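You operate a simulated robot arm through the tools that you are given. There is no shell and no other tool. Be economical: measure what you need, move in short steps, check, and stop when the job is done.

You are at the controls of a simulated robot arm. One attempt, no reset.

Task
Blow out the oiler's motor and lay it in the rack's empty cradle.
Fine: press the oiler button once, for one AIR cycle; end with the lever on CLOSED and the hood closed.

It is judged by the outcome, as a careful person would: the job done as asked, and still so three seconds after it is handed in. It fails if anything else is knocked over, pushed out of place, dropped, spilled or broken.

Robot
A 7-joint arm with a two-finger parallel gripper, fixed in place. Base frame: the origin is at the foot of the arm, x ahead of it, y to its left, z up. Lengths are in mm, angles in degrees, forces in N, time in s.
Its first joint turns from -66.0 to 66.0 degrees. Payload 2.6 kg.
The TCP is the grasp point between the finger pads, 30 mm short of the fingertips. In the tool frame z runs along the fingers and y along their closing line. Largest opening 94 mm; finger width 28, thickness 10; the body of the gripper, 50 by 96 mm, starts 55 mm behind the TCP.
Orientation is that of the tool frame in the base frame, as a unit quaternion [w, x, y, z]. With the fingers straight down and closing along the base's y, the tool's x points along the base's -x, its y along +y and its z along -z.

Tools
- The arm moves only by the tool servo_tool. Its argument "deltas" is a list of rows, each an object of numbers (a shift or turn left out is 0, a gripper value left out holds the last): "tx", "ty", "tz": the shift along the base's x, y, z in cm; "ax", "ay", "az": the turn, a rotation vector about the base's x, y, z in degrees; "claw": the opening, from 0 (shut) to 1 (fully open). In form: [{"tx": .., "ty": .., "tz": .., "ax": .., "ay": .., "az": .., "claw": ..}, ...]. A call has 1 to 10 rows; each row is the pose to reach, as a shift and turn from the pose commanded when the call began. Rows are played at 5 a second. More than 50 mm and 8.6 degrees between two rows, or a gripper value outside its range, and nothing of the call is played. A pose out of reach is approached as far as the arm can. The call stops where the force on the tool passes 40 N (or 10 N more than at its start, if that is more) or the arm is blocked; 0.2 s more then pass. The fingers move at their own pace (about 72 mm/s each) and stop on an object; they squeeze with about 24 N. The grip force told is the motor's: it shows also when the fingers shut on nothing. Time passes only in rows, and 0.2 s behind the last, so rows that repeat a pose let the fingers close. The reply holds the time, the measured pose of the TCP, the force on the tool along the base axes, the opening and the grip force, in the units named above and with some noise, and new pictures: "show" is both (left out), scene, wrist or none.
- Cameras (640 x 400 px; columns grow to the right, rows downward): "scene" is fixed at [23.6, 433.9, 547.9]; the picture's right is [-0.83, -0.55, 0.00], its down [-0.41, 0.61, -0.68] and it looks along [0.38, -0.57, -0.73] (base axes); focal length 214 px, centre (320, 200). "wrist" rides on the gripper at [-37, 0, -58] in the tool frame; the picture's right is [0.00, -1.00, 0.00], its down [0.97, 0.00, -0.24] and it looks along [0.24, 0.00, 0.97] (tool axes); focal length 218 px, centre (320, 200). There is no depth. A picture from a camera that has moved, and an enlarged one, comes with that camera's place and axes in the base frame and with its lens.
- close_up(camera, box): a new picture of the part [left, top, right, bottom] of that camera's present view, enlarged. No time passes.
- close_job(): hands the job in; it is judged then, once.

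Go step by step. Nothing tells you positions but the pictures and the camera data: compare them with the known pose of the tool, close in by small moves and look again before you grip or let go. The budget is 120 turns and 150 pictures, counting those below and the enlarged ones. Unless the task says otherwise, let go and move clear before handing in, and close with one line.

The tools are called as a command line: name --argument value ..., lists and objects as JSON in quotes. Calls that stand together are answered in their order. servo_tool: Moves the arm, as the interface text tells. Its arguments: {"type":"object","properties":{"deltas":{"type":"array"},"show":{"type":"string","enum":["both","scene","wrist","none"]}},"required":["deltas"]} The other tools are called the same way: close_up (camera, box) takes an enlarged picture of a part of a camera's view; close_job () hands the job in.

At the start:

```text
time: 0.0
eef_pos: [331.5, -75.5, 300.7]
ee_rot: [0.0, 0.0, 1.0, 0.0]
wrist_force: [0.0, -0.2, -0.3]
gripper_width: 94.1
finger_force: 0.1
```

scene: 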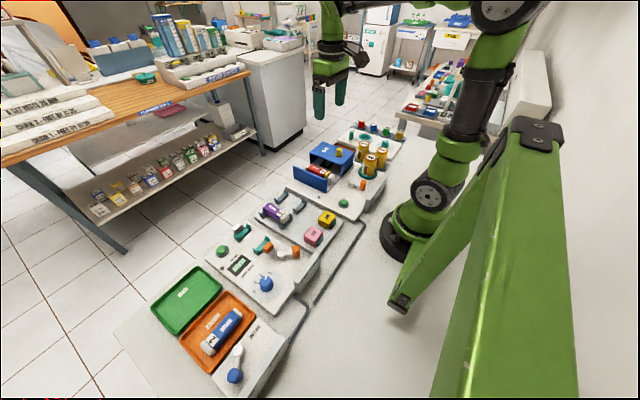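
wrist: 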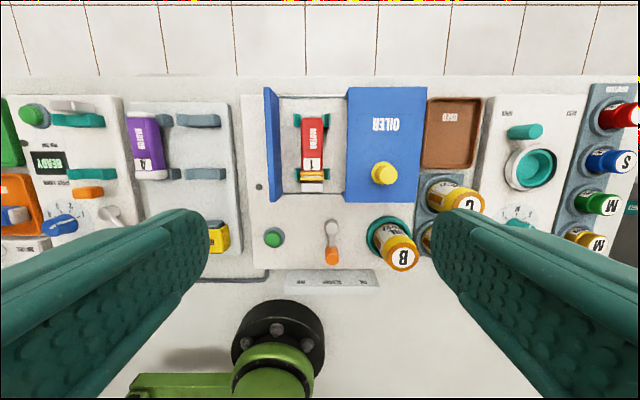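

I see a row of stations; the oiler with its blue hood, red motor, button, and lever is near the middle. I'll take enlarged views first.

close_up --camera "wrist" --box '[240, 70, 500, 300]'

close_up --camera "wrist" --box '[0, 70, 260, 300]'

close_up --camera "scene" --box '[240, 110, 420, 260]'

```text
1.74 times, centred on (370, 185) of wrist
camera zoom: at [367.8, -75.2, 359.8], right [0.0, -1.0, 0.0], down [-0.97, 0.0, 0.24], along [-0.24, 0.0, -0.97], focal length 380 px, centre (233, 226)
```

zoom: 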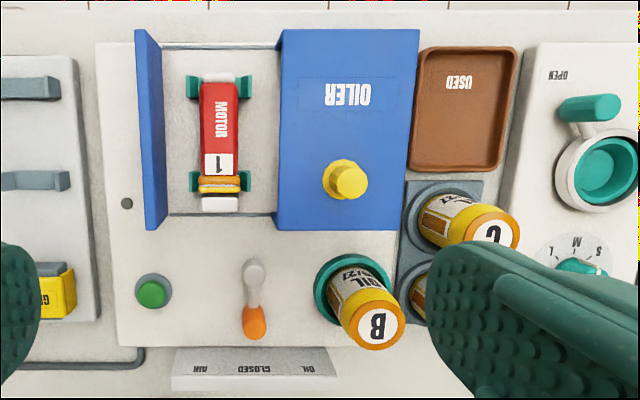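

```text
1.74 times, centred on (130, 185) of wrist
camera zoom: at [367.8, -75.2, 359.8], right [0.0, -1.0, 0.0], down [-0.97, 0.0, 0.24], along [-0.24, 0.0, -0.97], focal length 380 px, centre (650, 226)
```

zoom: 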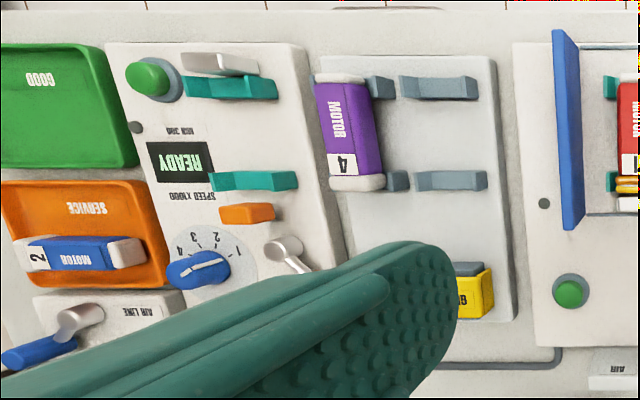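

```text
2.67 times, centred on (330, 185) of scene
camera zoom: at [23.6, 433.9, 547.9], right [-0.83, -0.55, 0.0], down [-0.41, 0.61, -0.68], along [0.38, -0.57, -0.73], focal length 572 px, centre (293, 240)
```

zoom: 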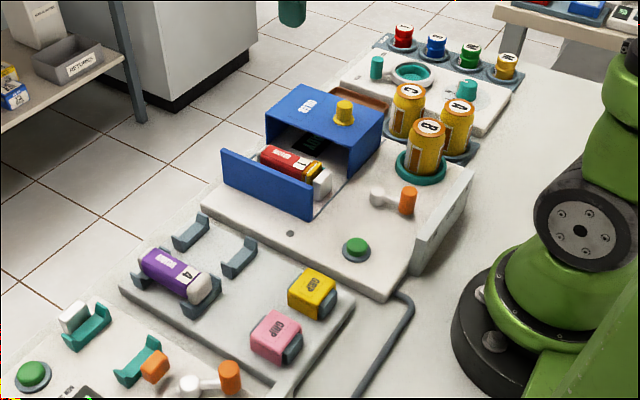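

close_up --camera "scene" --box '[130, 200, 350, 400]'

close_up --camera "scene" --box '[280, 130, 400, 230]'

```text
2.00 times, centred on (240, 300) of scene
camera zoom: at [23.6, 433.9, 547.9], right [-0.83, -0.55, 0.0], down [-0.41, 0.61, -0.68], along [0.38, -0.57, -0.73], focal length 429 px, centre (480, 0)
```

zoom: 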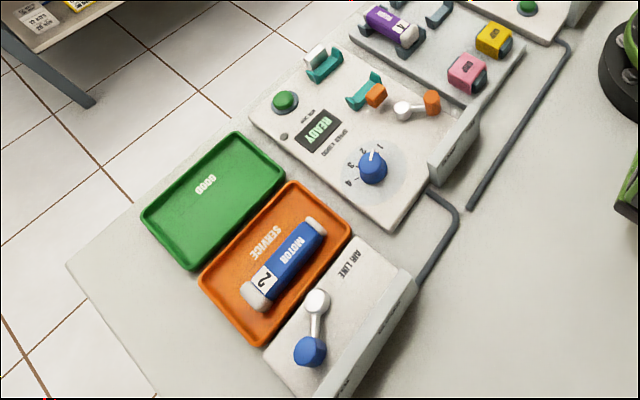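

```text
4.00 times, centred on (340, 180) of scene
camera zoom: at [23.6, 433.9, 547.9], right [-0.83, -0.55, 0.0], down [-0.41, 0.61, -0.68], along [0.38, -0.57, -0.73], focal length 858 px, centre (240, 280)
```

zoom: 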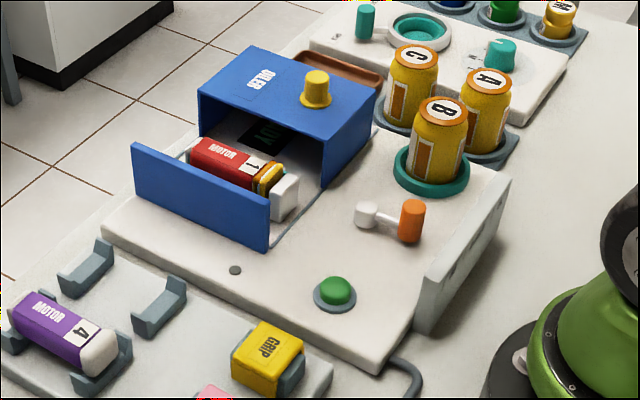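

The rack is the station with the purple motor 4 and one empty cradle. Before acting I want to read the AIR LINE valve's labels, so I move to the left up high.

servo_tool --deltas '[{"ty": 5}, {"ty": 10}, {"ty": 15}, {"ty": 20}, {"ty": 25}, {"ty": 30}]' --show "wrist"

```text
time: 1.4
eef_pos: [330.4, 221.2, 302.5]
ee_rot: [0.0, 0.001, 1.0, 0.0]
wrist_force: [-0.5, 0.0, -0.3]
gripper_width: 93.9
finger_force: 0.1
camera wrist: at [366.4, 222.0, 361.3], right [0.0, -1.0, 0.0], down [-0.97, 0.0, 0.24], along [-0.24, 0.0, -0.97], focal length 218 px, centre (320, 200)
```

wrist: 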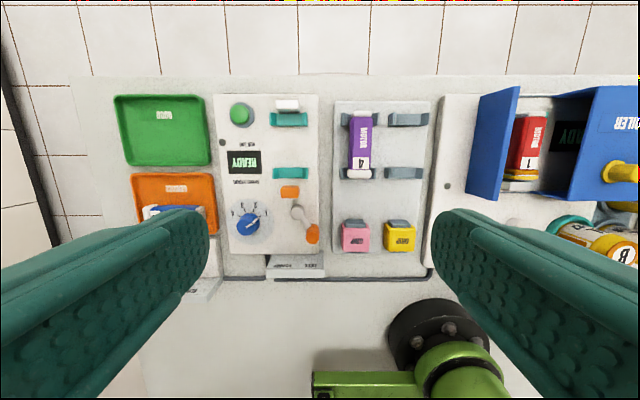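

The finger hides the valve; I go a little further left.

servo_tool --deltas '[{"ty": 5}, {"ty": 10}, {"ty": 15}, {"ty": 20}]' --show "none"

close_up --camera "wrist" --box '[220, 70, 500, 320]'

```text
time: 2.4
eef_pos: [329.6, 423.7, 299.6]
ee_rot: [0.001, 0.0, 1.0, -0.001]
wrist_force: [-0.2, 0.3, 0.6]
gripper_width: 94.0
finger_force: 0.1
```

```text
1.60 times, centred on (360, 195) of wrist
camera zoom: at [366.3, 425.2, 359.3], right [0.0, -1.0, 0.0], down [-0.97, 0.0, 0.24], along [-0.24, 0.0, -0.97], focal length 349 px, centre (256, 208)
```

zoom: 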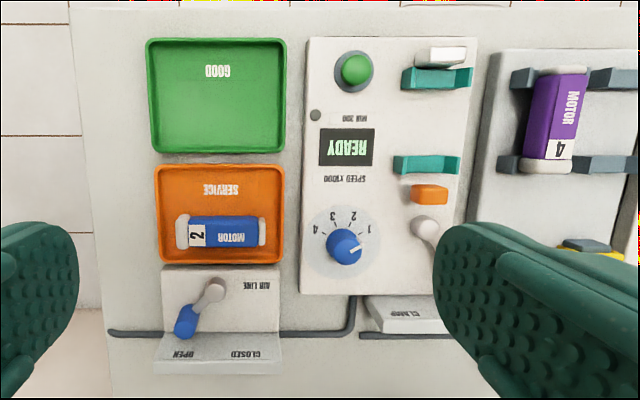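

The AIR LINE already stands on OPEN, so I leave it. Now back to the oiler, over the lever.

servo_tool --deltas '[{"ty": -5}, {"ty": -10}, {"ty": -15}, {"ty": -20}, {"ty": -25}, {"ty": -30}, {"ty": -35}, {"ty": -40}, {"ty": -45}, {"ty": -50}]' --show "none"

servo_tool --deltas '[{"ty": -2, "tx": -4, "tz": -2}, {"ty": -2, "tx": -8, "tz": -5}, {"ty": -2, "tx": -10, "tz": -9}]' --show "wrist"

```text
time: 4.6
eef_pos: [329.3, -73.9, 302.6]
ee_rot: [0.0, 0.0, 1.0, 0.0]
wrist_force: [0.2, -0.6, 0.1]
gripper_width: 94.0
finger_force: 0.1
```

```text
time: 5.4
eef_pos: [231.6, -96.4, 209.4]
ee_rot: [0.001, 0.001, 1.0, 0.001]
wrist_force: [0.3, 0.6, -0.5]
gripper_width: 94.0
finger_force: 0.1
camera wrist: at [267.8, -94.6, 269.2], right [0.0, -1.0, 0.0], down [-0.97, 0.0, 0.24], along [-0.24, 0.0, -0.97], focal length 218 px, centre (320, 200)
```

wrist: 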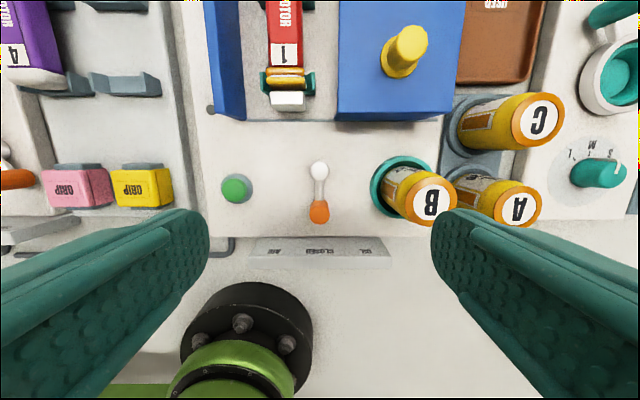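

The lever stands on CLOSED, its peg at about (200, -95, 47). I narrow the fingers to straddle it and go down partway.

servo_tool --deltas '[{"tx": -3.1, "claw": 0.45}, {"tx": -3.1, "tz": -4}, {"tx": -3.1, "tz": -8}, {"tx": -3.1, "tz": -10}]'

```text
time: 6.4
eef_pos: [200.1, -92.9, 112.0]
ee_rot: [0.001, 0.0, 1.0, 0.0]
wrist_force: [0.0, 0.6, -0.1]
gripper_width: 42.2
finger_force: 0.0
camera wrist: at [236.3, -92.7, 170.6], right [0.0, -1.0, 0.0], down [-0.97, 0.0, 0.24], along [-0.24, 0.0, -0.97], focal length 218 px, centre (320, 200)
```

scene: 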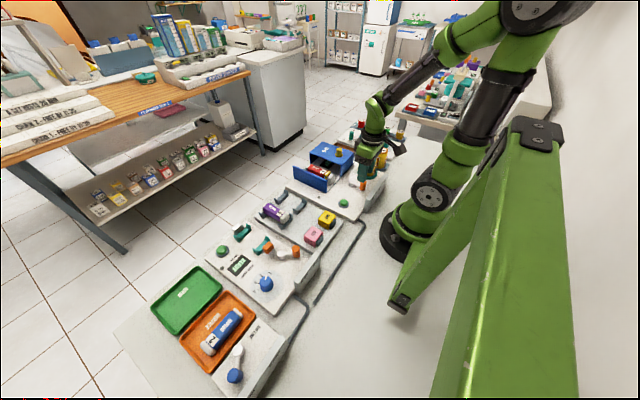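
wrist: 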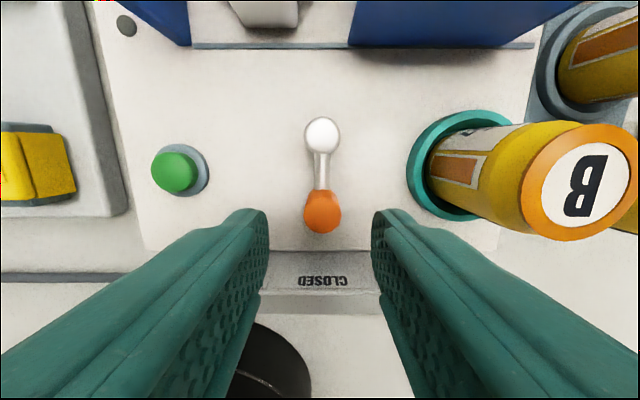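

servo_tool --deltas '[{"tz": -2, "tx": -0.1}, {"tz": -4, "tx": -0.1}, {"tz": -4.8, "tx": -0.1}]' --show "wrist"

```text
time: 7.2
eef_pos: [203.3, -98.9, 63.9]
ee_rot: [-0.001, 0.001, 1.0, 0.001]
wrist_force: [0.5, 0.2, 0.1]
gripper_width: 42.1
finger_force: 0.2
out of reach, approached as far as the arm can: row 2, 3
camera wrist: at [239.9, -97.5, 122.3], right [0.0, -1.0, 0.0], down [-0.97, 0.0, 0.24], along [-0.24, 0.0, -0.97], focal length 218 px, centre (320, 200)
```

wrist: 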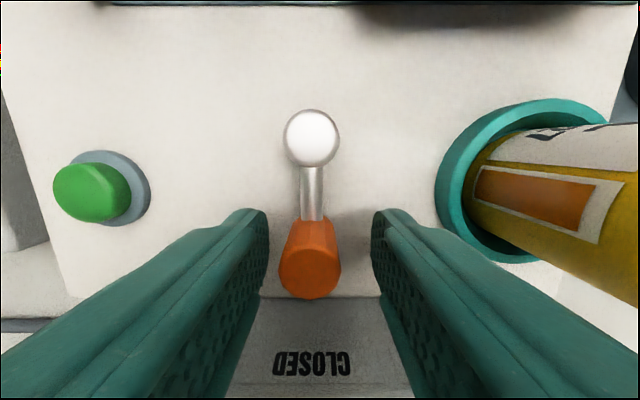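

Fingers straddle the peg. I narrow them slightly and push the lever toward AIR (+y) along its arc.

servo_tool --deltas '[{"claw": 0.3}, {"claw": 0.3, "tx": 0.3, "ty": 1}, {"tx": 0.8, "ty": 2}, {"tx": 1.3, "ty": 3}]' --show "wrist"

```text
time: 8.0
eef_pos: [210.4, -82.2, 63.6]
ee_rot: [0.0, 0.004, 1.0, -0.001]
wrist_force: [0.0, 0.0, 0.1]
gripper_width: 27.9
finger_force: 0.2
stopped in row 4: the force on the tool passed its limit (the readings are from after the stop); the commanded pose is now the measured one
camera wrist: at [247.1, -81.2, 123.4], right [-0.01, -1.0, 0.0], down [-0.97, 0.01, 0.24], along [-0.24, 0.0, -0.97], focal length 218 px, centre (320, 200)
```

wrist: 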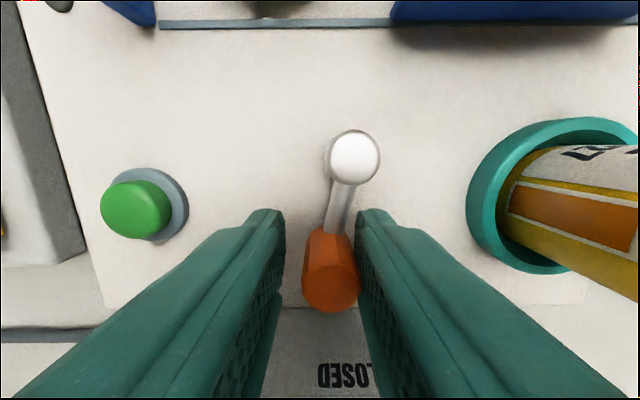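

The lever has started to turn; the force limit stopped it. I continue in smaller steps.

servo_tool --deltas '[{"ty": 0.3}, {"tx": 0.1, "ty": 0.6}, {"tx": 0.2, "ty": 0.9}, {"tx": 0.3, "ty": 1.2}]' --show "wrist"

```text
time: 9.0
eef_pos: [213.5, -70.6, 64.8]
ee_rot: [-0.003, 0.007, 1.0, 0.0]
wrist_force: [-14.7, -19.8, 20.8]
gripper_width: 30.0
finger_force: 38.1
camera wrist: at [250.7, -70.6, 123.5], right [-0.01, -1.0, 0.0], down [-0.97, 0.01, 0.24], along [-0.24, 0.0, -0.97], focal length 218 px, centre (320, 200)
```

wrist: 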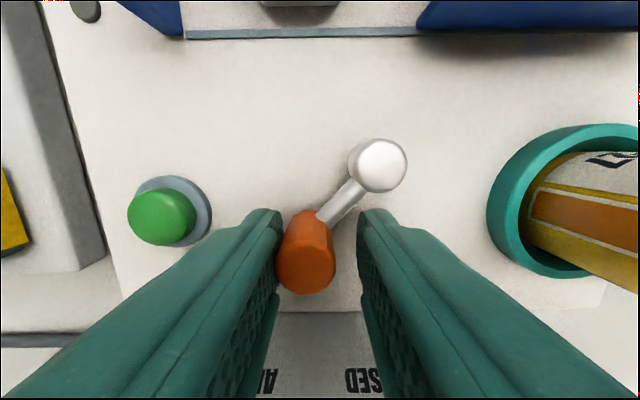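

The lever snapped over toward AIR and now leans on the other finger. I open and rise to check where it stands.

servo_tool --deltas '[{"claw": 0.55}, {"tz": 3}, {"tz": 6}]' --show "wrist"

```text
time: 9.8
eef_pos: [212.7, -69.7, 124.6]
ee_rot: [-0.002, 0.004, 1.0, 0.0]
wrist_force: [-0.5, -0.4, 0.1]
gripper_width: 51.8
finger_force: 0.0
camera wrist: at [248.8, -68.9, 183.3], right [-0.01, -1.0, 0.0], down [-0.97, 0.01, 0.24], along [-0.24, 0.0, -0.97], focal length 218 px, centre (320, 200)
```

wrist: 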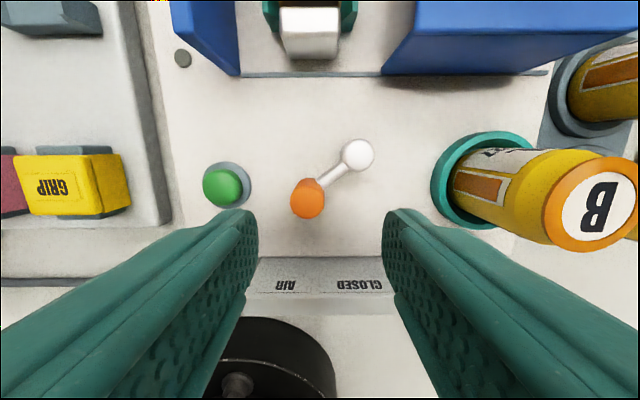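

The lever points to AIR. Now to the hood's knob.

servo_tool --deltas '[{"tz": 4}, {"tz": 8}, {"tz": 8, "tx": 4, "ty": -2}, {"tz": 8, "tx": 8, "ty": -4}, {"tz": 8, "tx": 12, "ty": -8.4}]' --show "wrist"

```text
refused: row 5 steps farther than a row can; nothing moved
```

servo_tool --deltas '[{"tz": 4}, {"tz": 8}, {"tz": 8, "tx": 3, "ty": -2}, {"tz": 8, "tx": 6, "ty": -4}, {"tz": 8, "tx": 9, "ty": -6}, {"tz": 8, "tx": 12, "ty": -8.4}]' --show "wrist"

```text
time: 11.2
eef_pos: [333.9, -156.6, 204.9]
ee_rot: [-0.001, 0.005, 1.0, 0.001]
wrist_force: [-0.4, -0.9, 0.0]
gripper_width: 51.6
finger_force: 0.2
camera wrist: at [371.4, -155.3, 263.2], right [-0.01, -1.0, 0.0], down [-0.97, 0.01, 0.24], along [-0.24, 0.0, -0.97], focal length 218 px, centre (320, 200)
```

wrist: 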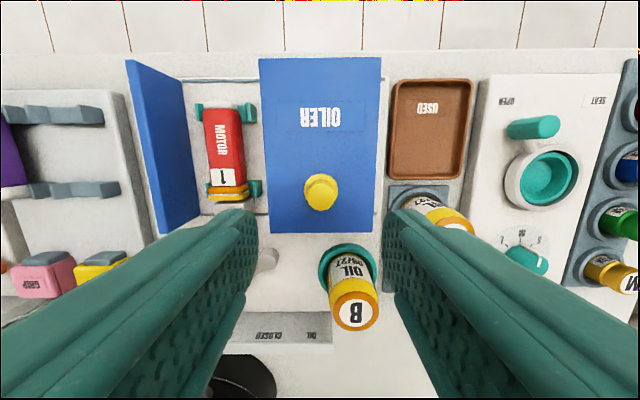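

Knob at about (340, -155, top 104). I lower around it.

servo_tool --deltas '[{"tx": 0.5, "tz": -3}, {"tx": 0.5, "tz": -6}, {"tx": 0.5, "tz": -8}]'

```text
time: 12.0
eef_pos: [338.0, -155.7, 124.4]
ee_rot: [-0.001, 0.004, 1.0, 0.0]
wrist_force: [-0.2, 0.7, 0.3]
gripper_width: 51.6
finger_force: 0.0
camera wrist: at [374.3, -153.7, 182.8], right [-0.01, -1.0, 0.0], down [-0.97, 0.01, 0.24], along [-0.24, 0.0, -0.97], focal length 218 px, centre (320, 200)
```

scene: 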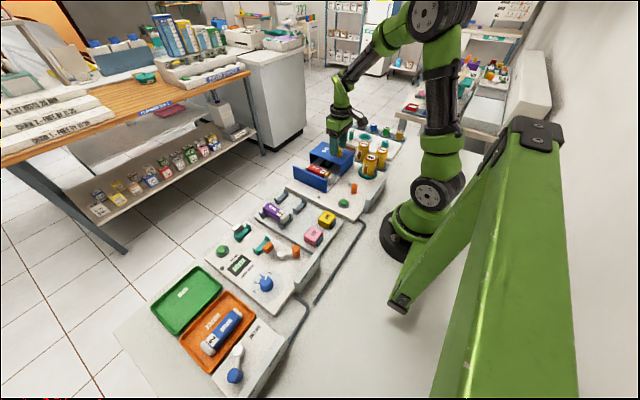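
wrist: 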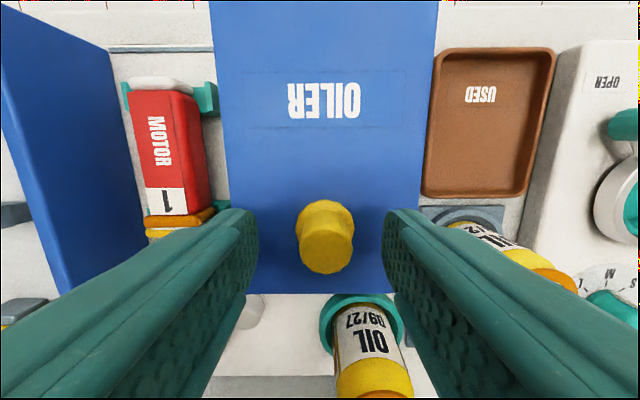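

servo_tool --deltas '[{"tz": -0.3}, {"tz": -0.6}, {"tz": -0.6, "claw": 0.2}, {"tz": -0.6, "claw": 0.2}, {"tz": -0.6, "claw": 0.2}]' --show "wrist"

```text
time: 13.2
eef_pos: [336.9, -154.8, 118.4]
ee_rot: [0.0, 0.004, 1.0, 0.0]
wrist_force: [1.4, 0.6, -2.6]
gripper_width: 21.4
finger_force: 44.9
camera wrist: at [374.3, -153.6, 176.7], right [-0.01, -1.0, 0.0], down [-0.97, 0.01, 0.24], along [-0.24, 0.0, -0.97], focal length 218 px, centre (320, 200)
```

wrist: 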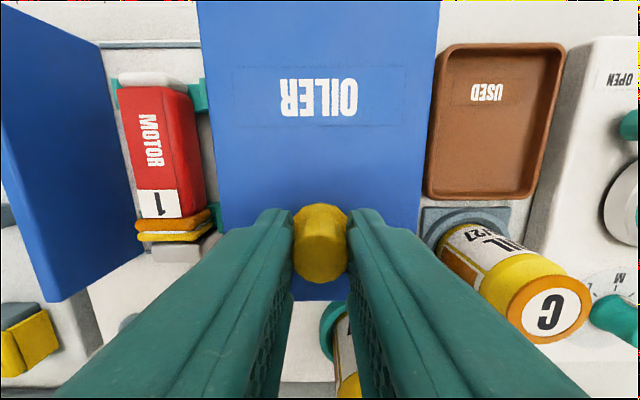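

The knob is gripped. I slide the hood left toward its wall.

servo_tool --deltas '[{"ty": 1}, {"ty": 2}, {"ty": 3}, {"ty": 4}, {"ty": 5}, {"ty": 6}, {"ty": 7}, {"ty": 8}]'

```text
time: 15.0
eef_pos: [336.6, -73.7, 117.6]
ee_rot: [-0.002, 0.004, 1.0, 0.001]
wrist_force: [3.9, -0.2, -16.9]
gripper_width: 21.0
finger_force: 44.5
camera wrist: at [374.4, -73.0, 176.7], right [-0.01, -1.0, 0.0], down [-0.97, 0.01, 0.24], along [-0.24, 0.0, -0.97], focal length 218 px, centre (320, 200)
```

scene: 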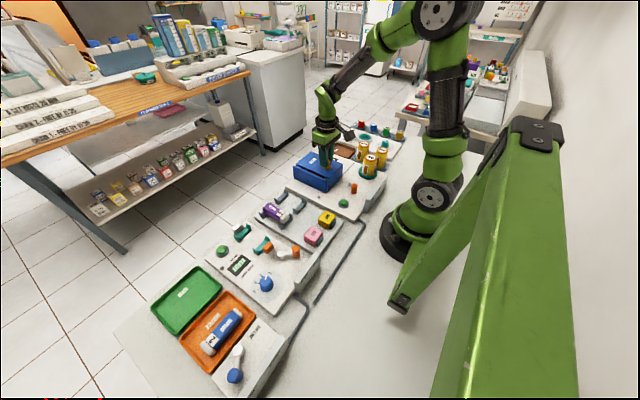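
wrist: 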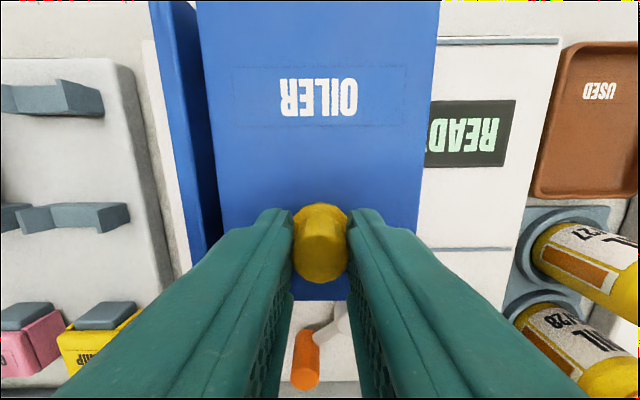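

The hood slides well and a READY display is uncovered beside it; a small gap remains.

servo_tool --deltas '[{"ty": 0.4}, {"ty": 0.8}, {"ty": 1.2}, {"ty": 1.6}, {"ty": 2.0}, {"ty": 2.4}]' --show "wrist"

```text
time: 15.9
eef_pos: [336.9, -64.6, 117.7]
ee_rot: [0.0, 0.005, 1.0, -0.003]
wrist_force: [3.2, -2.5, -3.8]
gripper_width: 21.1
finger_force: 45.1
stopped in row 4: the force on the tool passed its limit (the readings are from after the stop); the commanded pose is now the measured one
camera wrist: at [374.0, -63.9, 177.0], right [-0.01, -1.0, 0.01], down [-0.97, 0.01, 0.24], along [-0.24, 0.0, -0.97], focal length 218 px, centre (320, 200)
```

wrist: 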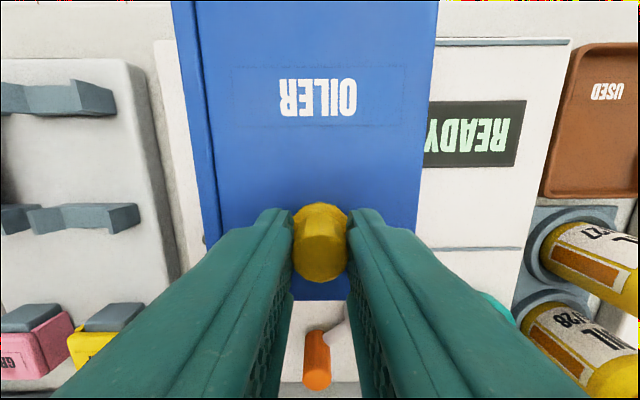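

The hood is shut against its wall. I release and rise, then close the fingers and move over the button.

servo_tool --deltas '[{"claw": 0.55}, {"claw": 0.55}, {"tz": 4}, {"tz": 8}, {"tz": 8, "tx": -4, "ty": 2, "claw": 0}, {"tz": 8, "tx": -8, "ty": 4, "claw": 0}, {"tz": 8, "tx": -11.2, "ty": 6.3, "claw": 0}, {"tz": 4, "tx": -11.2, "ty": 6.3, "claw": 0}]'

```text
time: 17.7
eef_pos: [223.9, -1.3, 157.8]
ee_rot: [0.0, 0.005, 1.0, -0.004]
wrist_force: [-1.1, -0.3, 0.7]
gripper_width: 0.0
finger_force: 24.0
camera wrist: at [260.6, -1.1, 216.9], right [-0.01, -1.0, 0.0], down [-0.97, 0.01, 0.24], along [-0.24, 0.0, -0.97], focal length 218 px, centre (320, 200)
```

scene: 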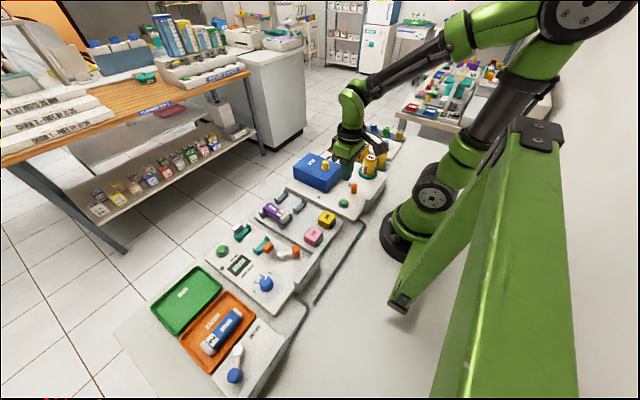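
wrist: 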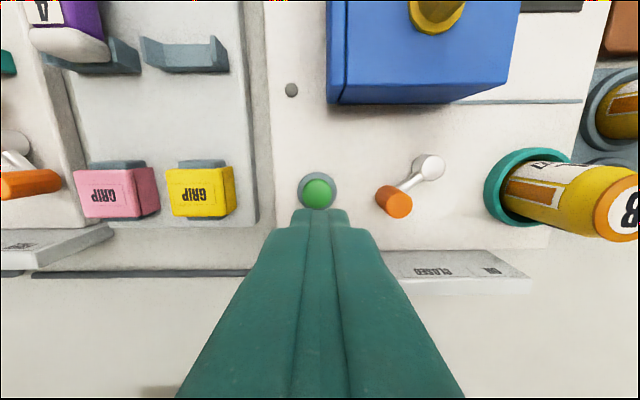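

The button lies at about (222, 1). I come down to just above it.

servo_tool --deltas '[{"ty": 0.3, "tx": -0.1, "tz": -3}, {"ty": 0.3, "tx": -0.1, "tz": -6}, {"ty": 0.3, "tx": -0.1, "tz": -8.6}]'

```text
time: 18.5
eef_pos: [223.7, 0.4, 73.3]
ee_rot: [-0.002, 0.006, 1.0, -0.002]
wrist_force: [0.2, -0.8, 0.0]
gripper_width: 0.0
finger_force: 23.9
camera wrist: at [260.2, 1.4, 132.0], right [-0.01, -1.0, 0.0], down [-0.97, 0.01, 0.24], along [-0.24, 0.0, -0.97], focal length 218 px, centre (320, 200)
```

scene: 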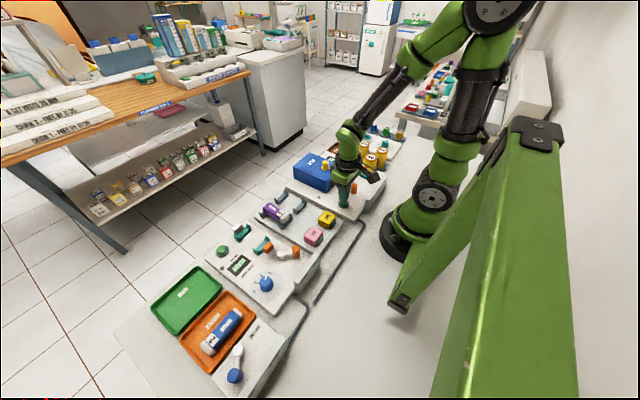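
wrist: 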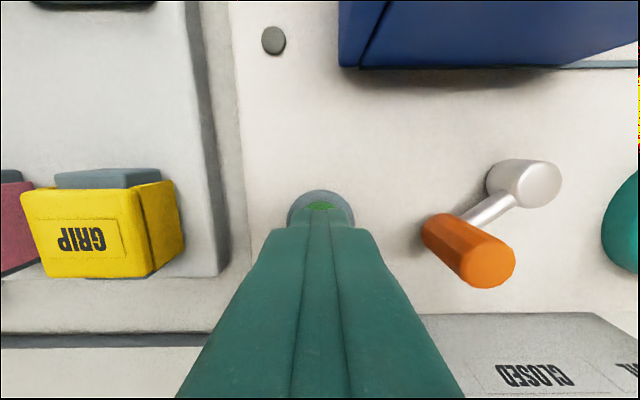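

servo_tool --deltas '[{"tz": -0.4}, {"tz": -0.7}, {"tz": -0.9}, {"tz": -1.1}, {"tz": -1.3}, {"tz": -1.5}, {"tz": -1.7}, {"tz": -1.9}]' --show "wrist"

```text
time: 20.3
eef_pos: [227.0, 1.3, 54.0]
ee_rot: [-0.001, 0.005, 1.0, -0.002]
wrist_force: [-12.3, 4.3, 35.3]
gripper_width: 0.1
finger_force: 24.3
out of reach, approached as far as the arm can: row 6, 7, 8
camera wrist: at [264.3, 2.1, 112.5], right [-0.01, -1.0, 0.0], down [-0.97, 0.01, 0.24], along [-0.24, 0.0, -0.97], focal length 218 px, centre (320, 200)
```

wrist: 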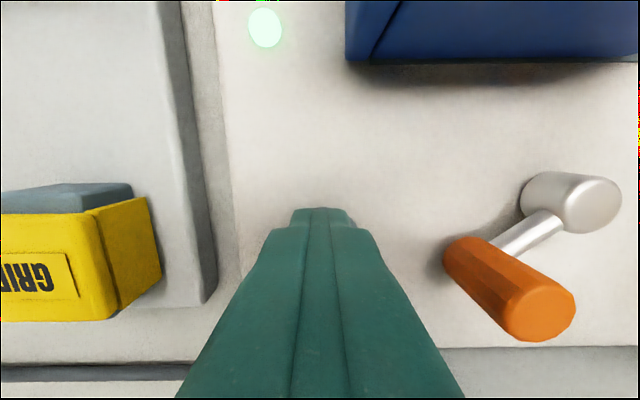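

The lamp is lit: the cycle runs. I lift straight off and watch lamp and display.

servo_tool --deltas '[{"tz": 3}, {"tz": 7}, {"tz": 11}, {"tz": 14}, {"tz": 14, "ty": -3}]' --show "wrist"

close_up --camera "scene" --box '[270, 130, 400, 230]'

```text
time: 21.5
eef_pos: [227.6, -29.5, 194.9]
ee_rot: [0.001, 0.004, 1.0, -0.002]
wrist_force: [0.0, 1.1, -0.5]
gripper_width: 0.0
finger_force: 23.6
camera wrist: at [264.1, -28.0, 254.3], right [-0.01, -1.0, 0.0], down [-0.97, 0.01, 0.24], along [-0.24, 0.0, -0.97], focal length 218 px, centre (320, 200)
```

wrist: 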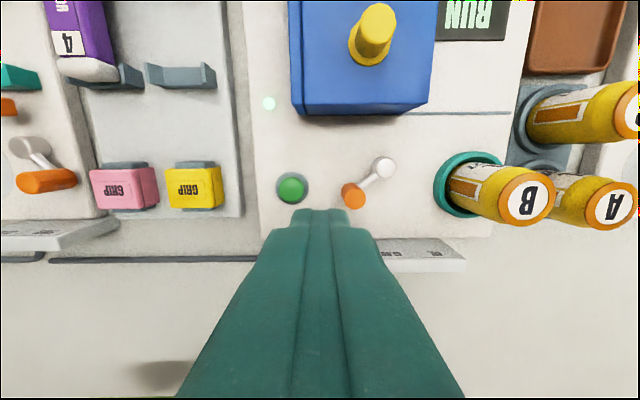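

```text
4.00 times, centred on (335, 180) of scene
camera zoom: at [23.5, 433.9, 547.9], right [-0.83, -0.55, 0.0], down [-0.41, 0.61, -0.68], along [0.38, -0.57, -0.73], focal length 858 px, centre (260, 280)
```

zoom: 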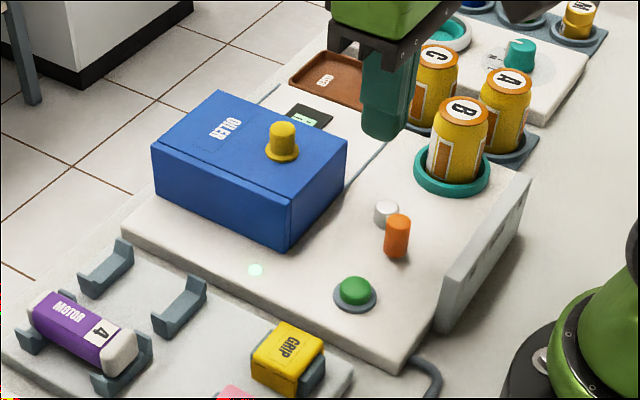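

RUN is shown. I wait for the cycle to end.

servo_tool --deltas '[{"tx": 1}, {"tx": 2}, {"tx": 3}, {"tx": 3}, {"tx": 3}, {"tx": 3}, {"tx": 3}, {"tx": 3}, {"tx": 3}, {"tx": 3, "claw": 0.5}]' --show "wrist"

```text
time: 23.7
eef_pos: [257.0, -28.5, 196.3]
ee_rot: [0.0, 0.005, 1.0, -0.002]
wrist_force: [-0.3, -0.4, 0.5]
gripper_width: 47.5
finger_force: 0.1
camera wrist: at [294.0, -26.6, 253.8], right [-0.01, -1.0, 0.0], down [-0.97, 0.01, 0.24], along [-0.24, 0.0, -0.97], focal length 218 px, centre (320, 200)
```

wrist: 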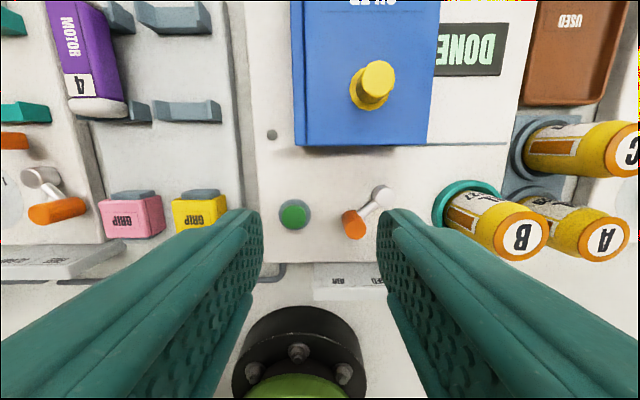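

The display shows DONE and the lamp is out. Now the lever goes back to CLOSED.

servo_tool --deltas '[{"tx": -2, "ty": -1.6, "claw": 0.45}, {"tx": -3.6, "ty": -3.2, "tz": -2}, {"tx": -3.6, "ty": -3.2, "tz": -6}, {"tx": -3.6, "ty": -3.2, "tz": -9}]' --show "wrist"

```text
time: 24.7
eef_pos: [221.4, -62.0, 104.2]
ee_rot: [0.0, 0.006, 1.0, -0.003]
wrist_force: [0.0, -0.5, 0.3]
gripper_width: 42.1
finger_force: 0.0
camera wrist: at [258.3, -61.0, 164.1], right [-0.01, -1.0, 0.0], down [-0.97, 0.01, 0.24], along [-0.24, 0.0, -0.97], focal length 218 px, centre (320, 200)
```

wrist: 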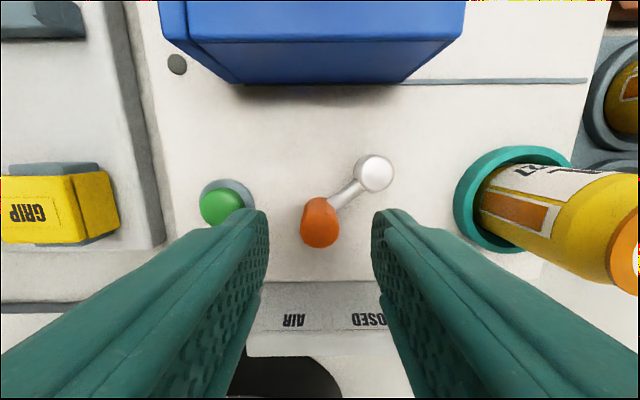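

The straddle would foul the lever's arm here, so I use closed fingers from the button side: shift +y, shut, and go down beside the peg.

servo_tool --deltas '[{"ty": 1.5, "claw": 0}, {"ty": 2.9, "tx": -0.2, "claw": 0}, {"ty": 2.9, "tx": -0.2, "claw": 0}, {"ty": 2.9, "tx": -0.2, "tz": -2}, {"ty": 2.9, "tx": -0.2, "tz": -3.7}]' --show "wrist"

```text
time: 25.9
eef_pos: [222.6, -32.4, 67.3]
ee_rot: [-0.002, 0.005, 1.0, -0.001]
wrist_force: [0.9, 0.3, 0.8]
gripper_width: 0.0
finger_force: 24.3
out of reach, approached as far as the arm can: row 5
camera wrist: at [259.6, -31.5, 125.9], right [-0.01, -1.0, 0.0], down [-0.97, 0.01, 0.24], along [-0.24, 0.0, -0.97], focal length 218 px, centre (320, 200)
```

wrist: 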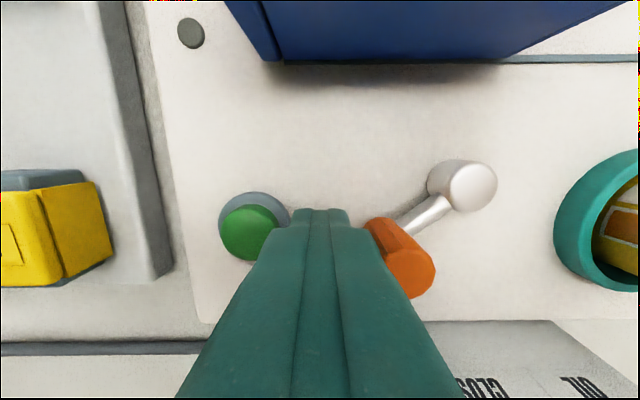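

servo_tool --deltas '[{"ty": -0.4}, {"ty": -0.8}, {"ty": -1.2, "tx": -0.2}, {"ty": -1.6, "tx": -0.3}, {"ty": -2.0, "tx": -0.4}, {"ty": -2.4, "tx": -0.6}]' --show "wrist"

```text
time: 27.1
eef_pos: [214.9, -47.6, 67.1]
ee_rot: [-0.007, 0.008, 1.0, 0.001]
wrist_force: [-0.6, 2.2, 1.5]
gripper_width: 0.0
finger_force: 24.0
stopped in row 5: the force on the tool passed its limit (the readings are from after the stop); the commanded pose is now the measured one
camera wrist: at [253.1, -47.4, 125.4], right [-0.01, -1.0, 0.0], down [-0.97, 0.01, 0.25], along [-0.25, 0.01, -0.97], focal length 218 px, centre (320, 200)
```

wrist: 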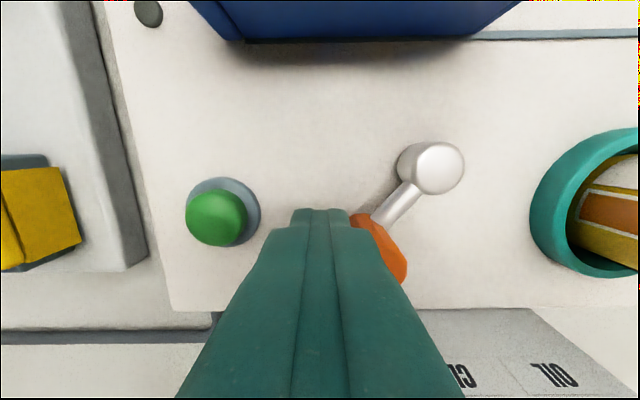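

servo_tool --deltas '[{"ty": -0.3}, {"ty": -0.6}, {"ty": -0.9}, {"ty": -1.2}]' --show "wrist"

```text
time: 28.1
eef_pos: [216.9, -61.4, 67.6]
ee_rot: [-0.005, 0.007, 1.0, 0.0]
wrist_force: [-0.3, -0.6, 0.1]
gripper_width: 0.0
finger_force: 24.1
camera wrist: at [253.9, -60.4, 126.1], right [-0.01, -1.0, 0.0], down [-0.97, 0.01, 0.25], along [-0.25, 0.0, -0.97], focal length 218 px, centre (320, 200)
```

wrist: 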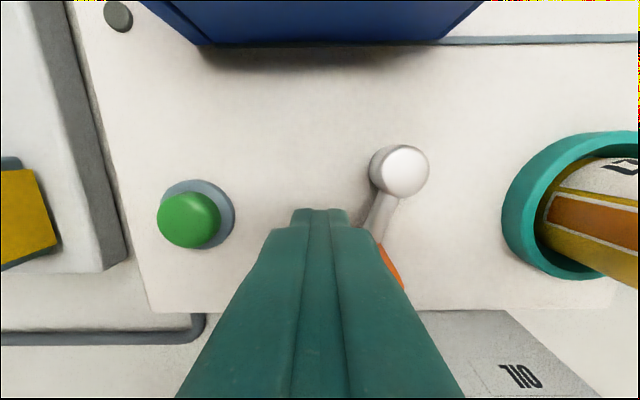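

The force is gone; it seems to have snapped. I lift to check.

servo_tool --deltas '[{"tz": 0.5, "ty": 0.5}, {"tz": 5}, {"tz": 9, "ty": -2, "tx": 1}]' --show "wrist"

close_up --camera "wrist" --box '[200, 100, 480, 300]'

```text
time: 28.9
eef_pos: [225.6, -80.6, 158.0]
ee_rot: [-0.006, 0.007, 1.0, 0.0]
wrist_force: [-0.1, 0.0, 0.0]
gripper_width: 0.3
finger_force: 23.9
camera wrist: at [263.8, -80.0, 215.0], right [-0.01, -1.0, 0.0], down [-0.97, 0.01, 0.25], along [-0.25, 0.01, -0.97], focal length 218 px, centre (320, 200)
```

wrist: 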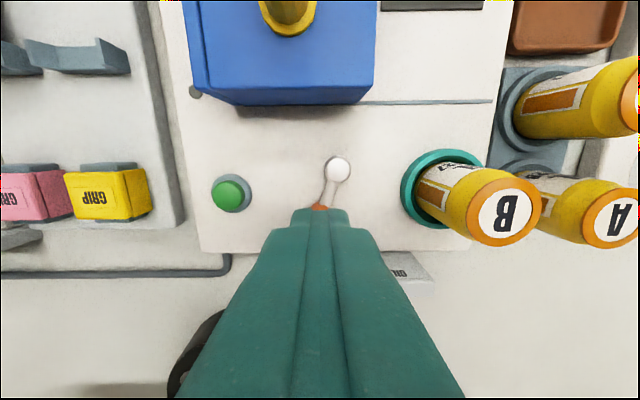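

```text
2.00 times, centred on (340, 200) of wrist
camera zoom: at [263.8, -80.0, 215.0], right [-0.01, -1.0, 0.0], down [-0.97, 0.01, 0.25], along [-0.25, 0.01, -0.97], focal length 436 px, centre (280, 200)
```

zoom: 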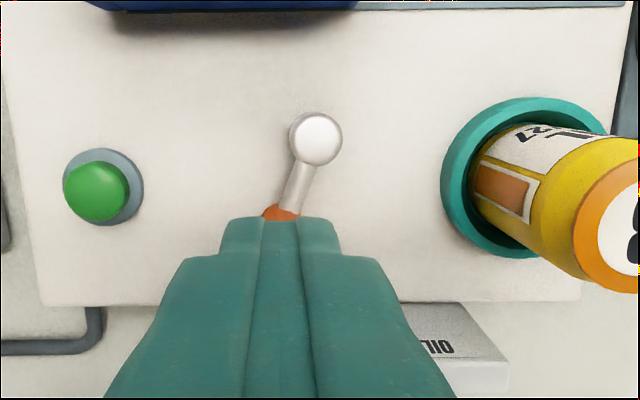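

The lever still stands about 20° off CLOSED. I'll straddle it with open fingers centred on the CLOSED line (y ≈ -95) and squeeze it there.

servo_tool --deltas '[{"ty": -0.6, "claw": 0.66}, {"ty": -1.2, "tx": -0.5, "claw": 0.66}, {"ty": -1.2, "tx": -1.5, "tz": -3, "claw": 0.66}, {"ty": -1.2, "tx": -2, "tz": -5}]' --show "wrist"

```text
time: 29.9
eef_pos: [206.4, -91.7, 108.7]
ee_rot: [-0.007, 0.007, 1.0, 0.001]
wrist_force: [0.9, -0.5, 0.5]
gripper_width: 62.1
finger_force: 0.1
camera wrist: at [243.7, -90.8, 165.9], right [-0.01, -1.0, 0.0], down [-0.97, 0.01, 0.25], along [-0.25, 0.01, -0.97], focal length 218 px, centre (320, 200)
```

wrist: 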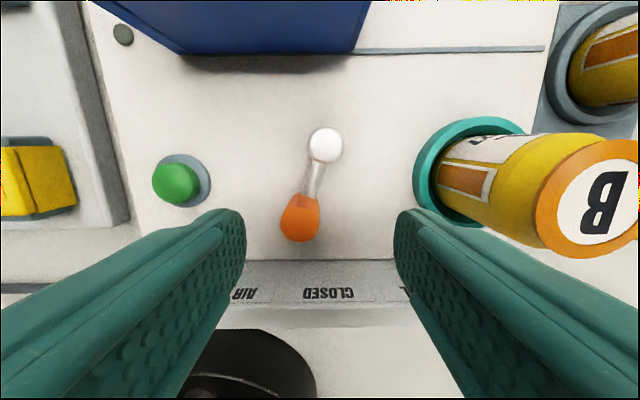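

servo_tool --deltas '[{"tz": -2, "ty": -0.2}, {"tz": -4.2, "ty": -0.3}, {"tz": -4.2, "ty": -0.3, "claw": 0.2}, {"tz": -4.2, "ty": -0.3, "claw": 0.2}, {"tz": -4.2, "ty": -0.3, "claw": 0.2}, {"tz": -4.2, "ty": -0.3, "claw": 0.2}]' --show "wrist"

```text
time: 31.3
eef_pos: [204.6, -94.7, 63.6]
ee_rot: [-0.006, 0.006, 1.0, 0.001]
wrist_force: [4.5, -0.6, -20.0]
gripper_width: 20.5
finger_force: 45.8
camera wrist: at [242.9, -94.4, 122.6], right [-0.01, -1.0, 0.0], down [-0.97, 0.01, 0.25], along [-0.25, 0.0, -0.97], focal length 218 px, centre (320, 200)
```

wrist: 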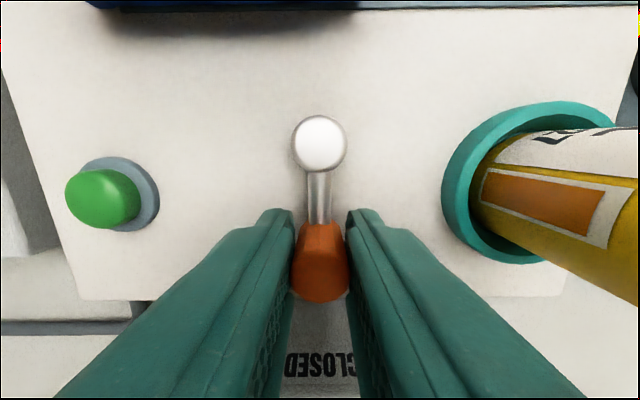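

The lever is now straight on CLOSED. I release, rise, and check.

servo_tool --deltas '[{"claw": 0.5}, {"claw": 0.5}, {"tz": 4}, {"tz": 8}, {"tz": 11, "tx": 2}]' --show "wrist"

```text
time: 32.5
eef_pos: [224.1, -95.6, 175.2]
ee_rot: [-0.007, 0.007, 1.0, 0.001]
wrist_force: [-0.1, -0.7, 0.2]
gripper_width: 46.8
finger_force: 0.1
camera wrist: at [262.2, -94.4, 234.3], right [-0.01, -1.0, 0.0], down [-0.97, 0.01, 0.25], along [-0.25, 0.01, -0.97], focal length 218 px, centre (320, 200)
```

wrist: 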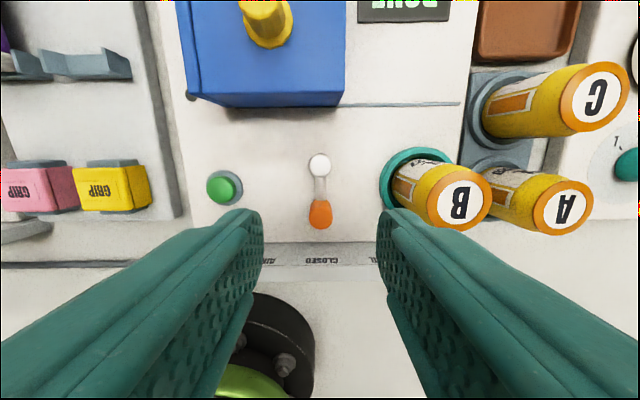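

CLOSED is confirmed. Now back to the hood knob at about (338, -65) to open it.

servo_tool --deltas '[{"tx": 4, "ty": 1}, {"tx": 8, "ty": 2}, {"tx": 11.3, "ty": 3.1}, {"tx": 11.3, "ty": 3.1, "tz": -2}]' --show "wrist"

```text
time: 33.5
eef_pos: [338.7, -63.0, 155.5]
ee_rot: [-0.007, 0.007, 1.0, 0.001]
wrist_force: [0.7, 0.3, -0.1]
gripper_width: 46.9
finger_force: 0.0
camera wrist: at [376.1, -62.3, 213.6], right [-0.01, -1.0, 0.0], down [-0.97, 0.01, 0.25], along [-0.25, 0.01, -0.97], focal length 218 px, centre (320, 200)
```

wrist: 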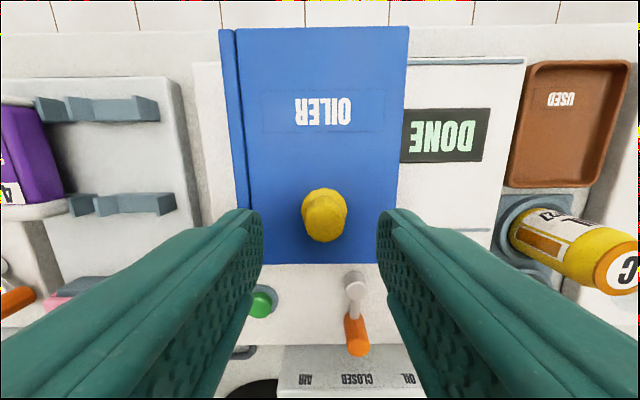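

servo_tool --deltas '[{"tz": -2, "ty": -0.2, "tx": -0.1}, {"tz": -3.7, "ty": -0.2, "tx": -0.1}, {"tz": -3.7, "ty": -0.2, "tx": -0.1, "claw": 0.2}, {"tz": -3.7, "ty": -0.2, "tx": -0.1}, {"tz": -3.7, "ty": -0.2, "tx": -0.1}]' --show "none"

servo_tool --deltas '[{"ty": -1}, {"ty": -2}, {"ty": -3}, {"ty": -4}, {"ty": -5}, {"ty": -6}, {"ty": -7}, {"ty": -8}, {"ty": -8.9}]'

```text
time: 34.7
eef_pos: [335.9, -65.5, 117.3]
ee_rot: [-0.005, 0.007, 1.0, -0.001]
wrist_force: [2.4, -5.1, -3.8]
gripper_width: 20.9
finger_force: 44.8
```

```text
time: 36.7
eef_pos: [335.9, -154.4, 117.5]
ee_rot: [-0.008, 0.007, 1.0, 0.001]
wrist_force: [0.2, 0.5, -22.2]
gripper_width: 21.1
finger_force: 44.9
camera wrist: at [375.0, -154.5, 176.3], right [-0.01, -1.0, 0.0], down [-0.97, 0.01, 0.25], along [-0.25, 0.01, -0.97], focal length 218 px, centre (320, 200)
```

scene: 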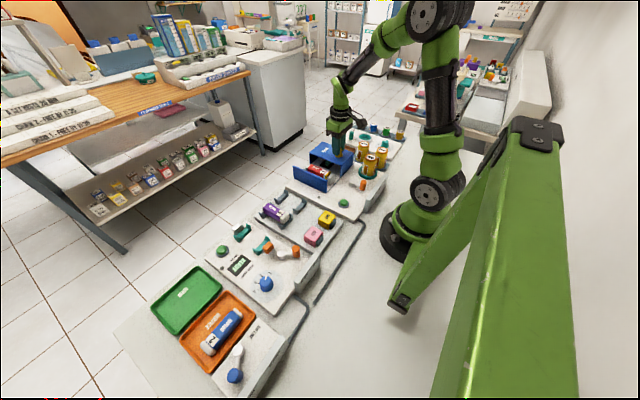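
wrist: 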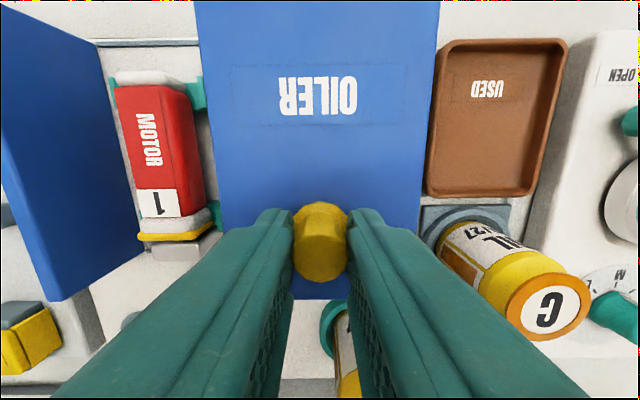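

The hood is open and the yellow residue around the motor end looks reduced. I release and move above the motor.

servo_tool --deltas '[{"claw": 0.5}, {"claw": 0.5}, {"tz": 4}, {"tz": 8}, {"tz": 8, "ty": 4}, {"tz": 8, "ty": 8, "tx": 1}, {"tz": 8, "ty": 9.5, "tx": 2}]' --show "wrist"

close_up --camera "scene" --box '[270, 130, 400, 230]'

```text
time: 38.3
eef_pos: [357.6, -57.3, 197.3]
ee_rot: [-0.007, 0.008, 1.0, 0.001]
wrist_force: [0.4, -0.1, 0.1]
gripper_width: 47.2
finger_force: 0.0
camera wrist: at [395.5, -57.2, 256.0], right [-0.01, -1.0, 0.0], down [-0.97, 0.01, 0.25], along [-0.25, 0.01, -0.97], focal length 218 px, centre (320, 200)
```

wrist: 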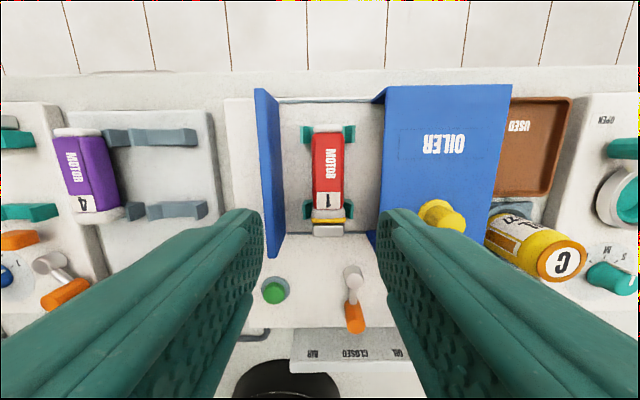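

```text
4.00 times, centred on (335, 180) of scene
camera zoom: at [23.5, 433.9, 547.9], right [-0.83, -0.55, 0.0], down [-0.41, 0.61, -0.68], along [0.38, -0.57, -0.73], focal length 858 px, centre (260, 280)
```

zoom: 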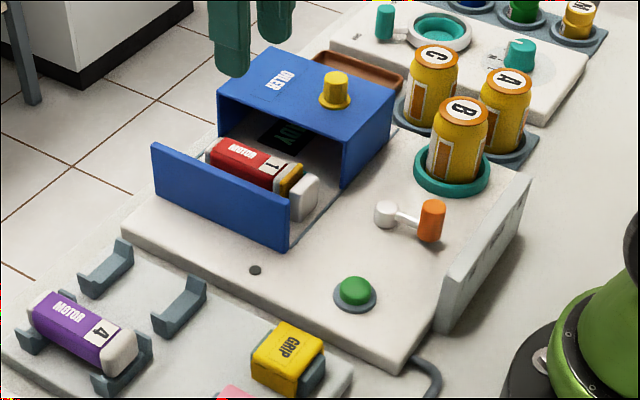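

close_up --camera "wrist" --box '[230, 80, 430, 260]'

```text
2.22 times, centred on (330, 170) of wrist
camera zoom: at [395.5, -57.2, 256.0], right [-0.01, -1.0, 0.0], down [-0.97, 0.01, 0.25], along [-0.25, 0.01, -0.97], focal length 485 px, centre (298, 267)
```

zoom: 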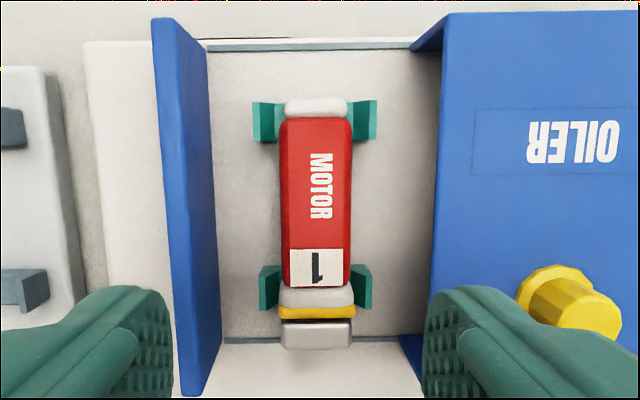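

close_up --camera "scene" --box '[315, 160, 355, 190]'

```text
13.33 times, centred on (335, 175) of scene
camera zoom: at [23.5, 433.9, 547.9], right [-0.83, -0.55, 0.0], down [-0.41, 0.61, -0.68], along [0.38, -0.57, -0.73], focal length 2860 px, centre (120, 533)
```

zoom: 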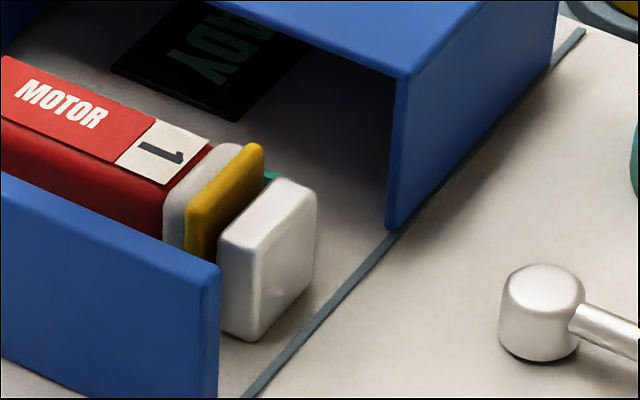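

Motor 1 is about 29 mm wide, centred near (370, -63), top at z≈60, with cradles at both ends. I centre over it and come down partway.

servo_tool --deltas '[{"tx": 1.2, "ty": -0.6, "claw": 0.46}, {"tx": 1.2, "ty": -0.6, "tz": -4}, {"tx": 1.2, "ty": -0.6, "tz": -7}]' --show "wrist"

```text
time: 39.1
eef_pos: [370.4, -65.9, 129.3]
ee_rot: [-0.007, 0.007, 1.0, 0.001]
wrist_force: [0.5, -0.3, -0.4]
gripper_width: 43.2
finger_force: 0.0
camera wrist: at [408.2, -64.7, 186.6], right [-0.01, -1.0, 0.0], down [-0.97, 0.01, 0.25], along [-0.25, 0.01, -0.97], focal length 218 px, centre (320, 200)
```

wrist: 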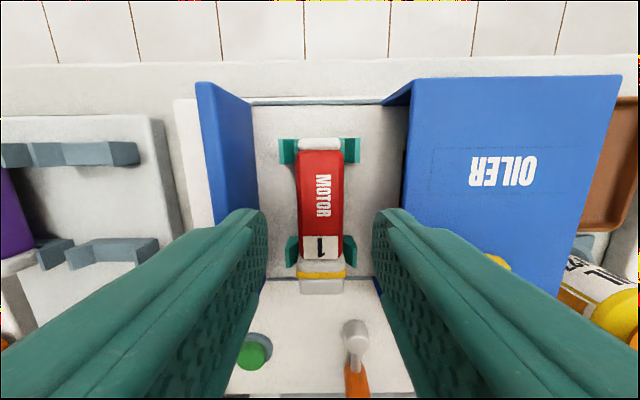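

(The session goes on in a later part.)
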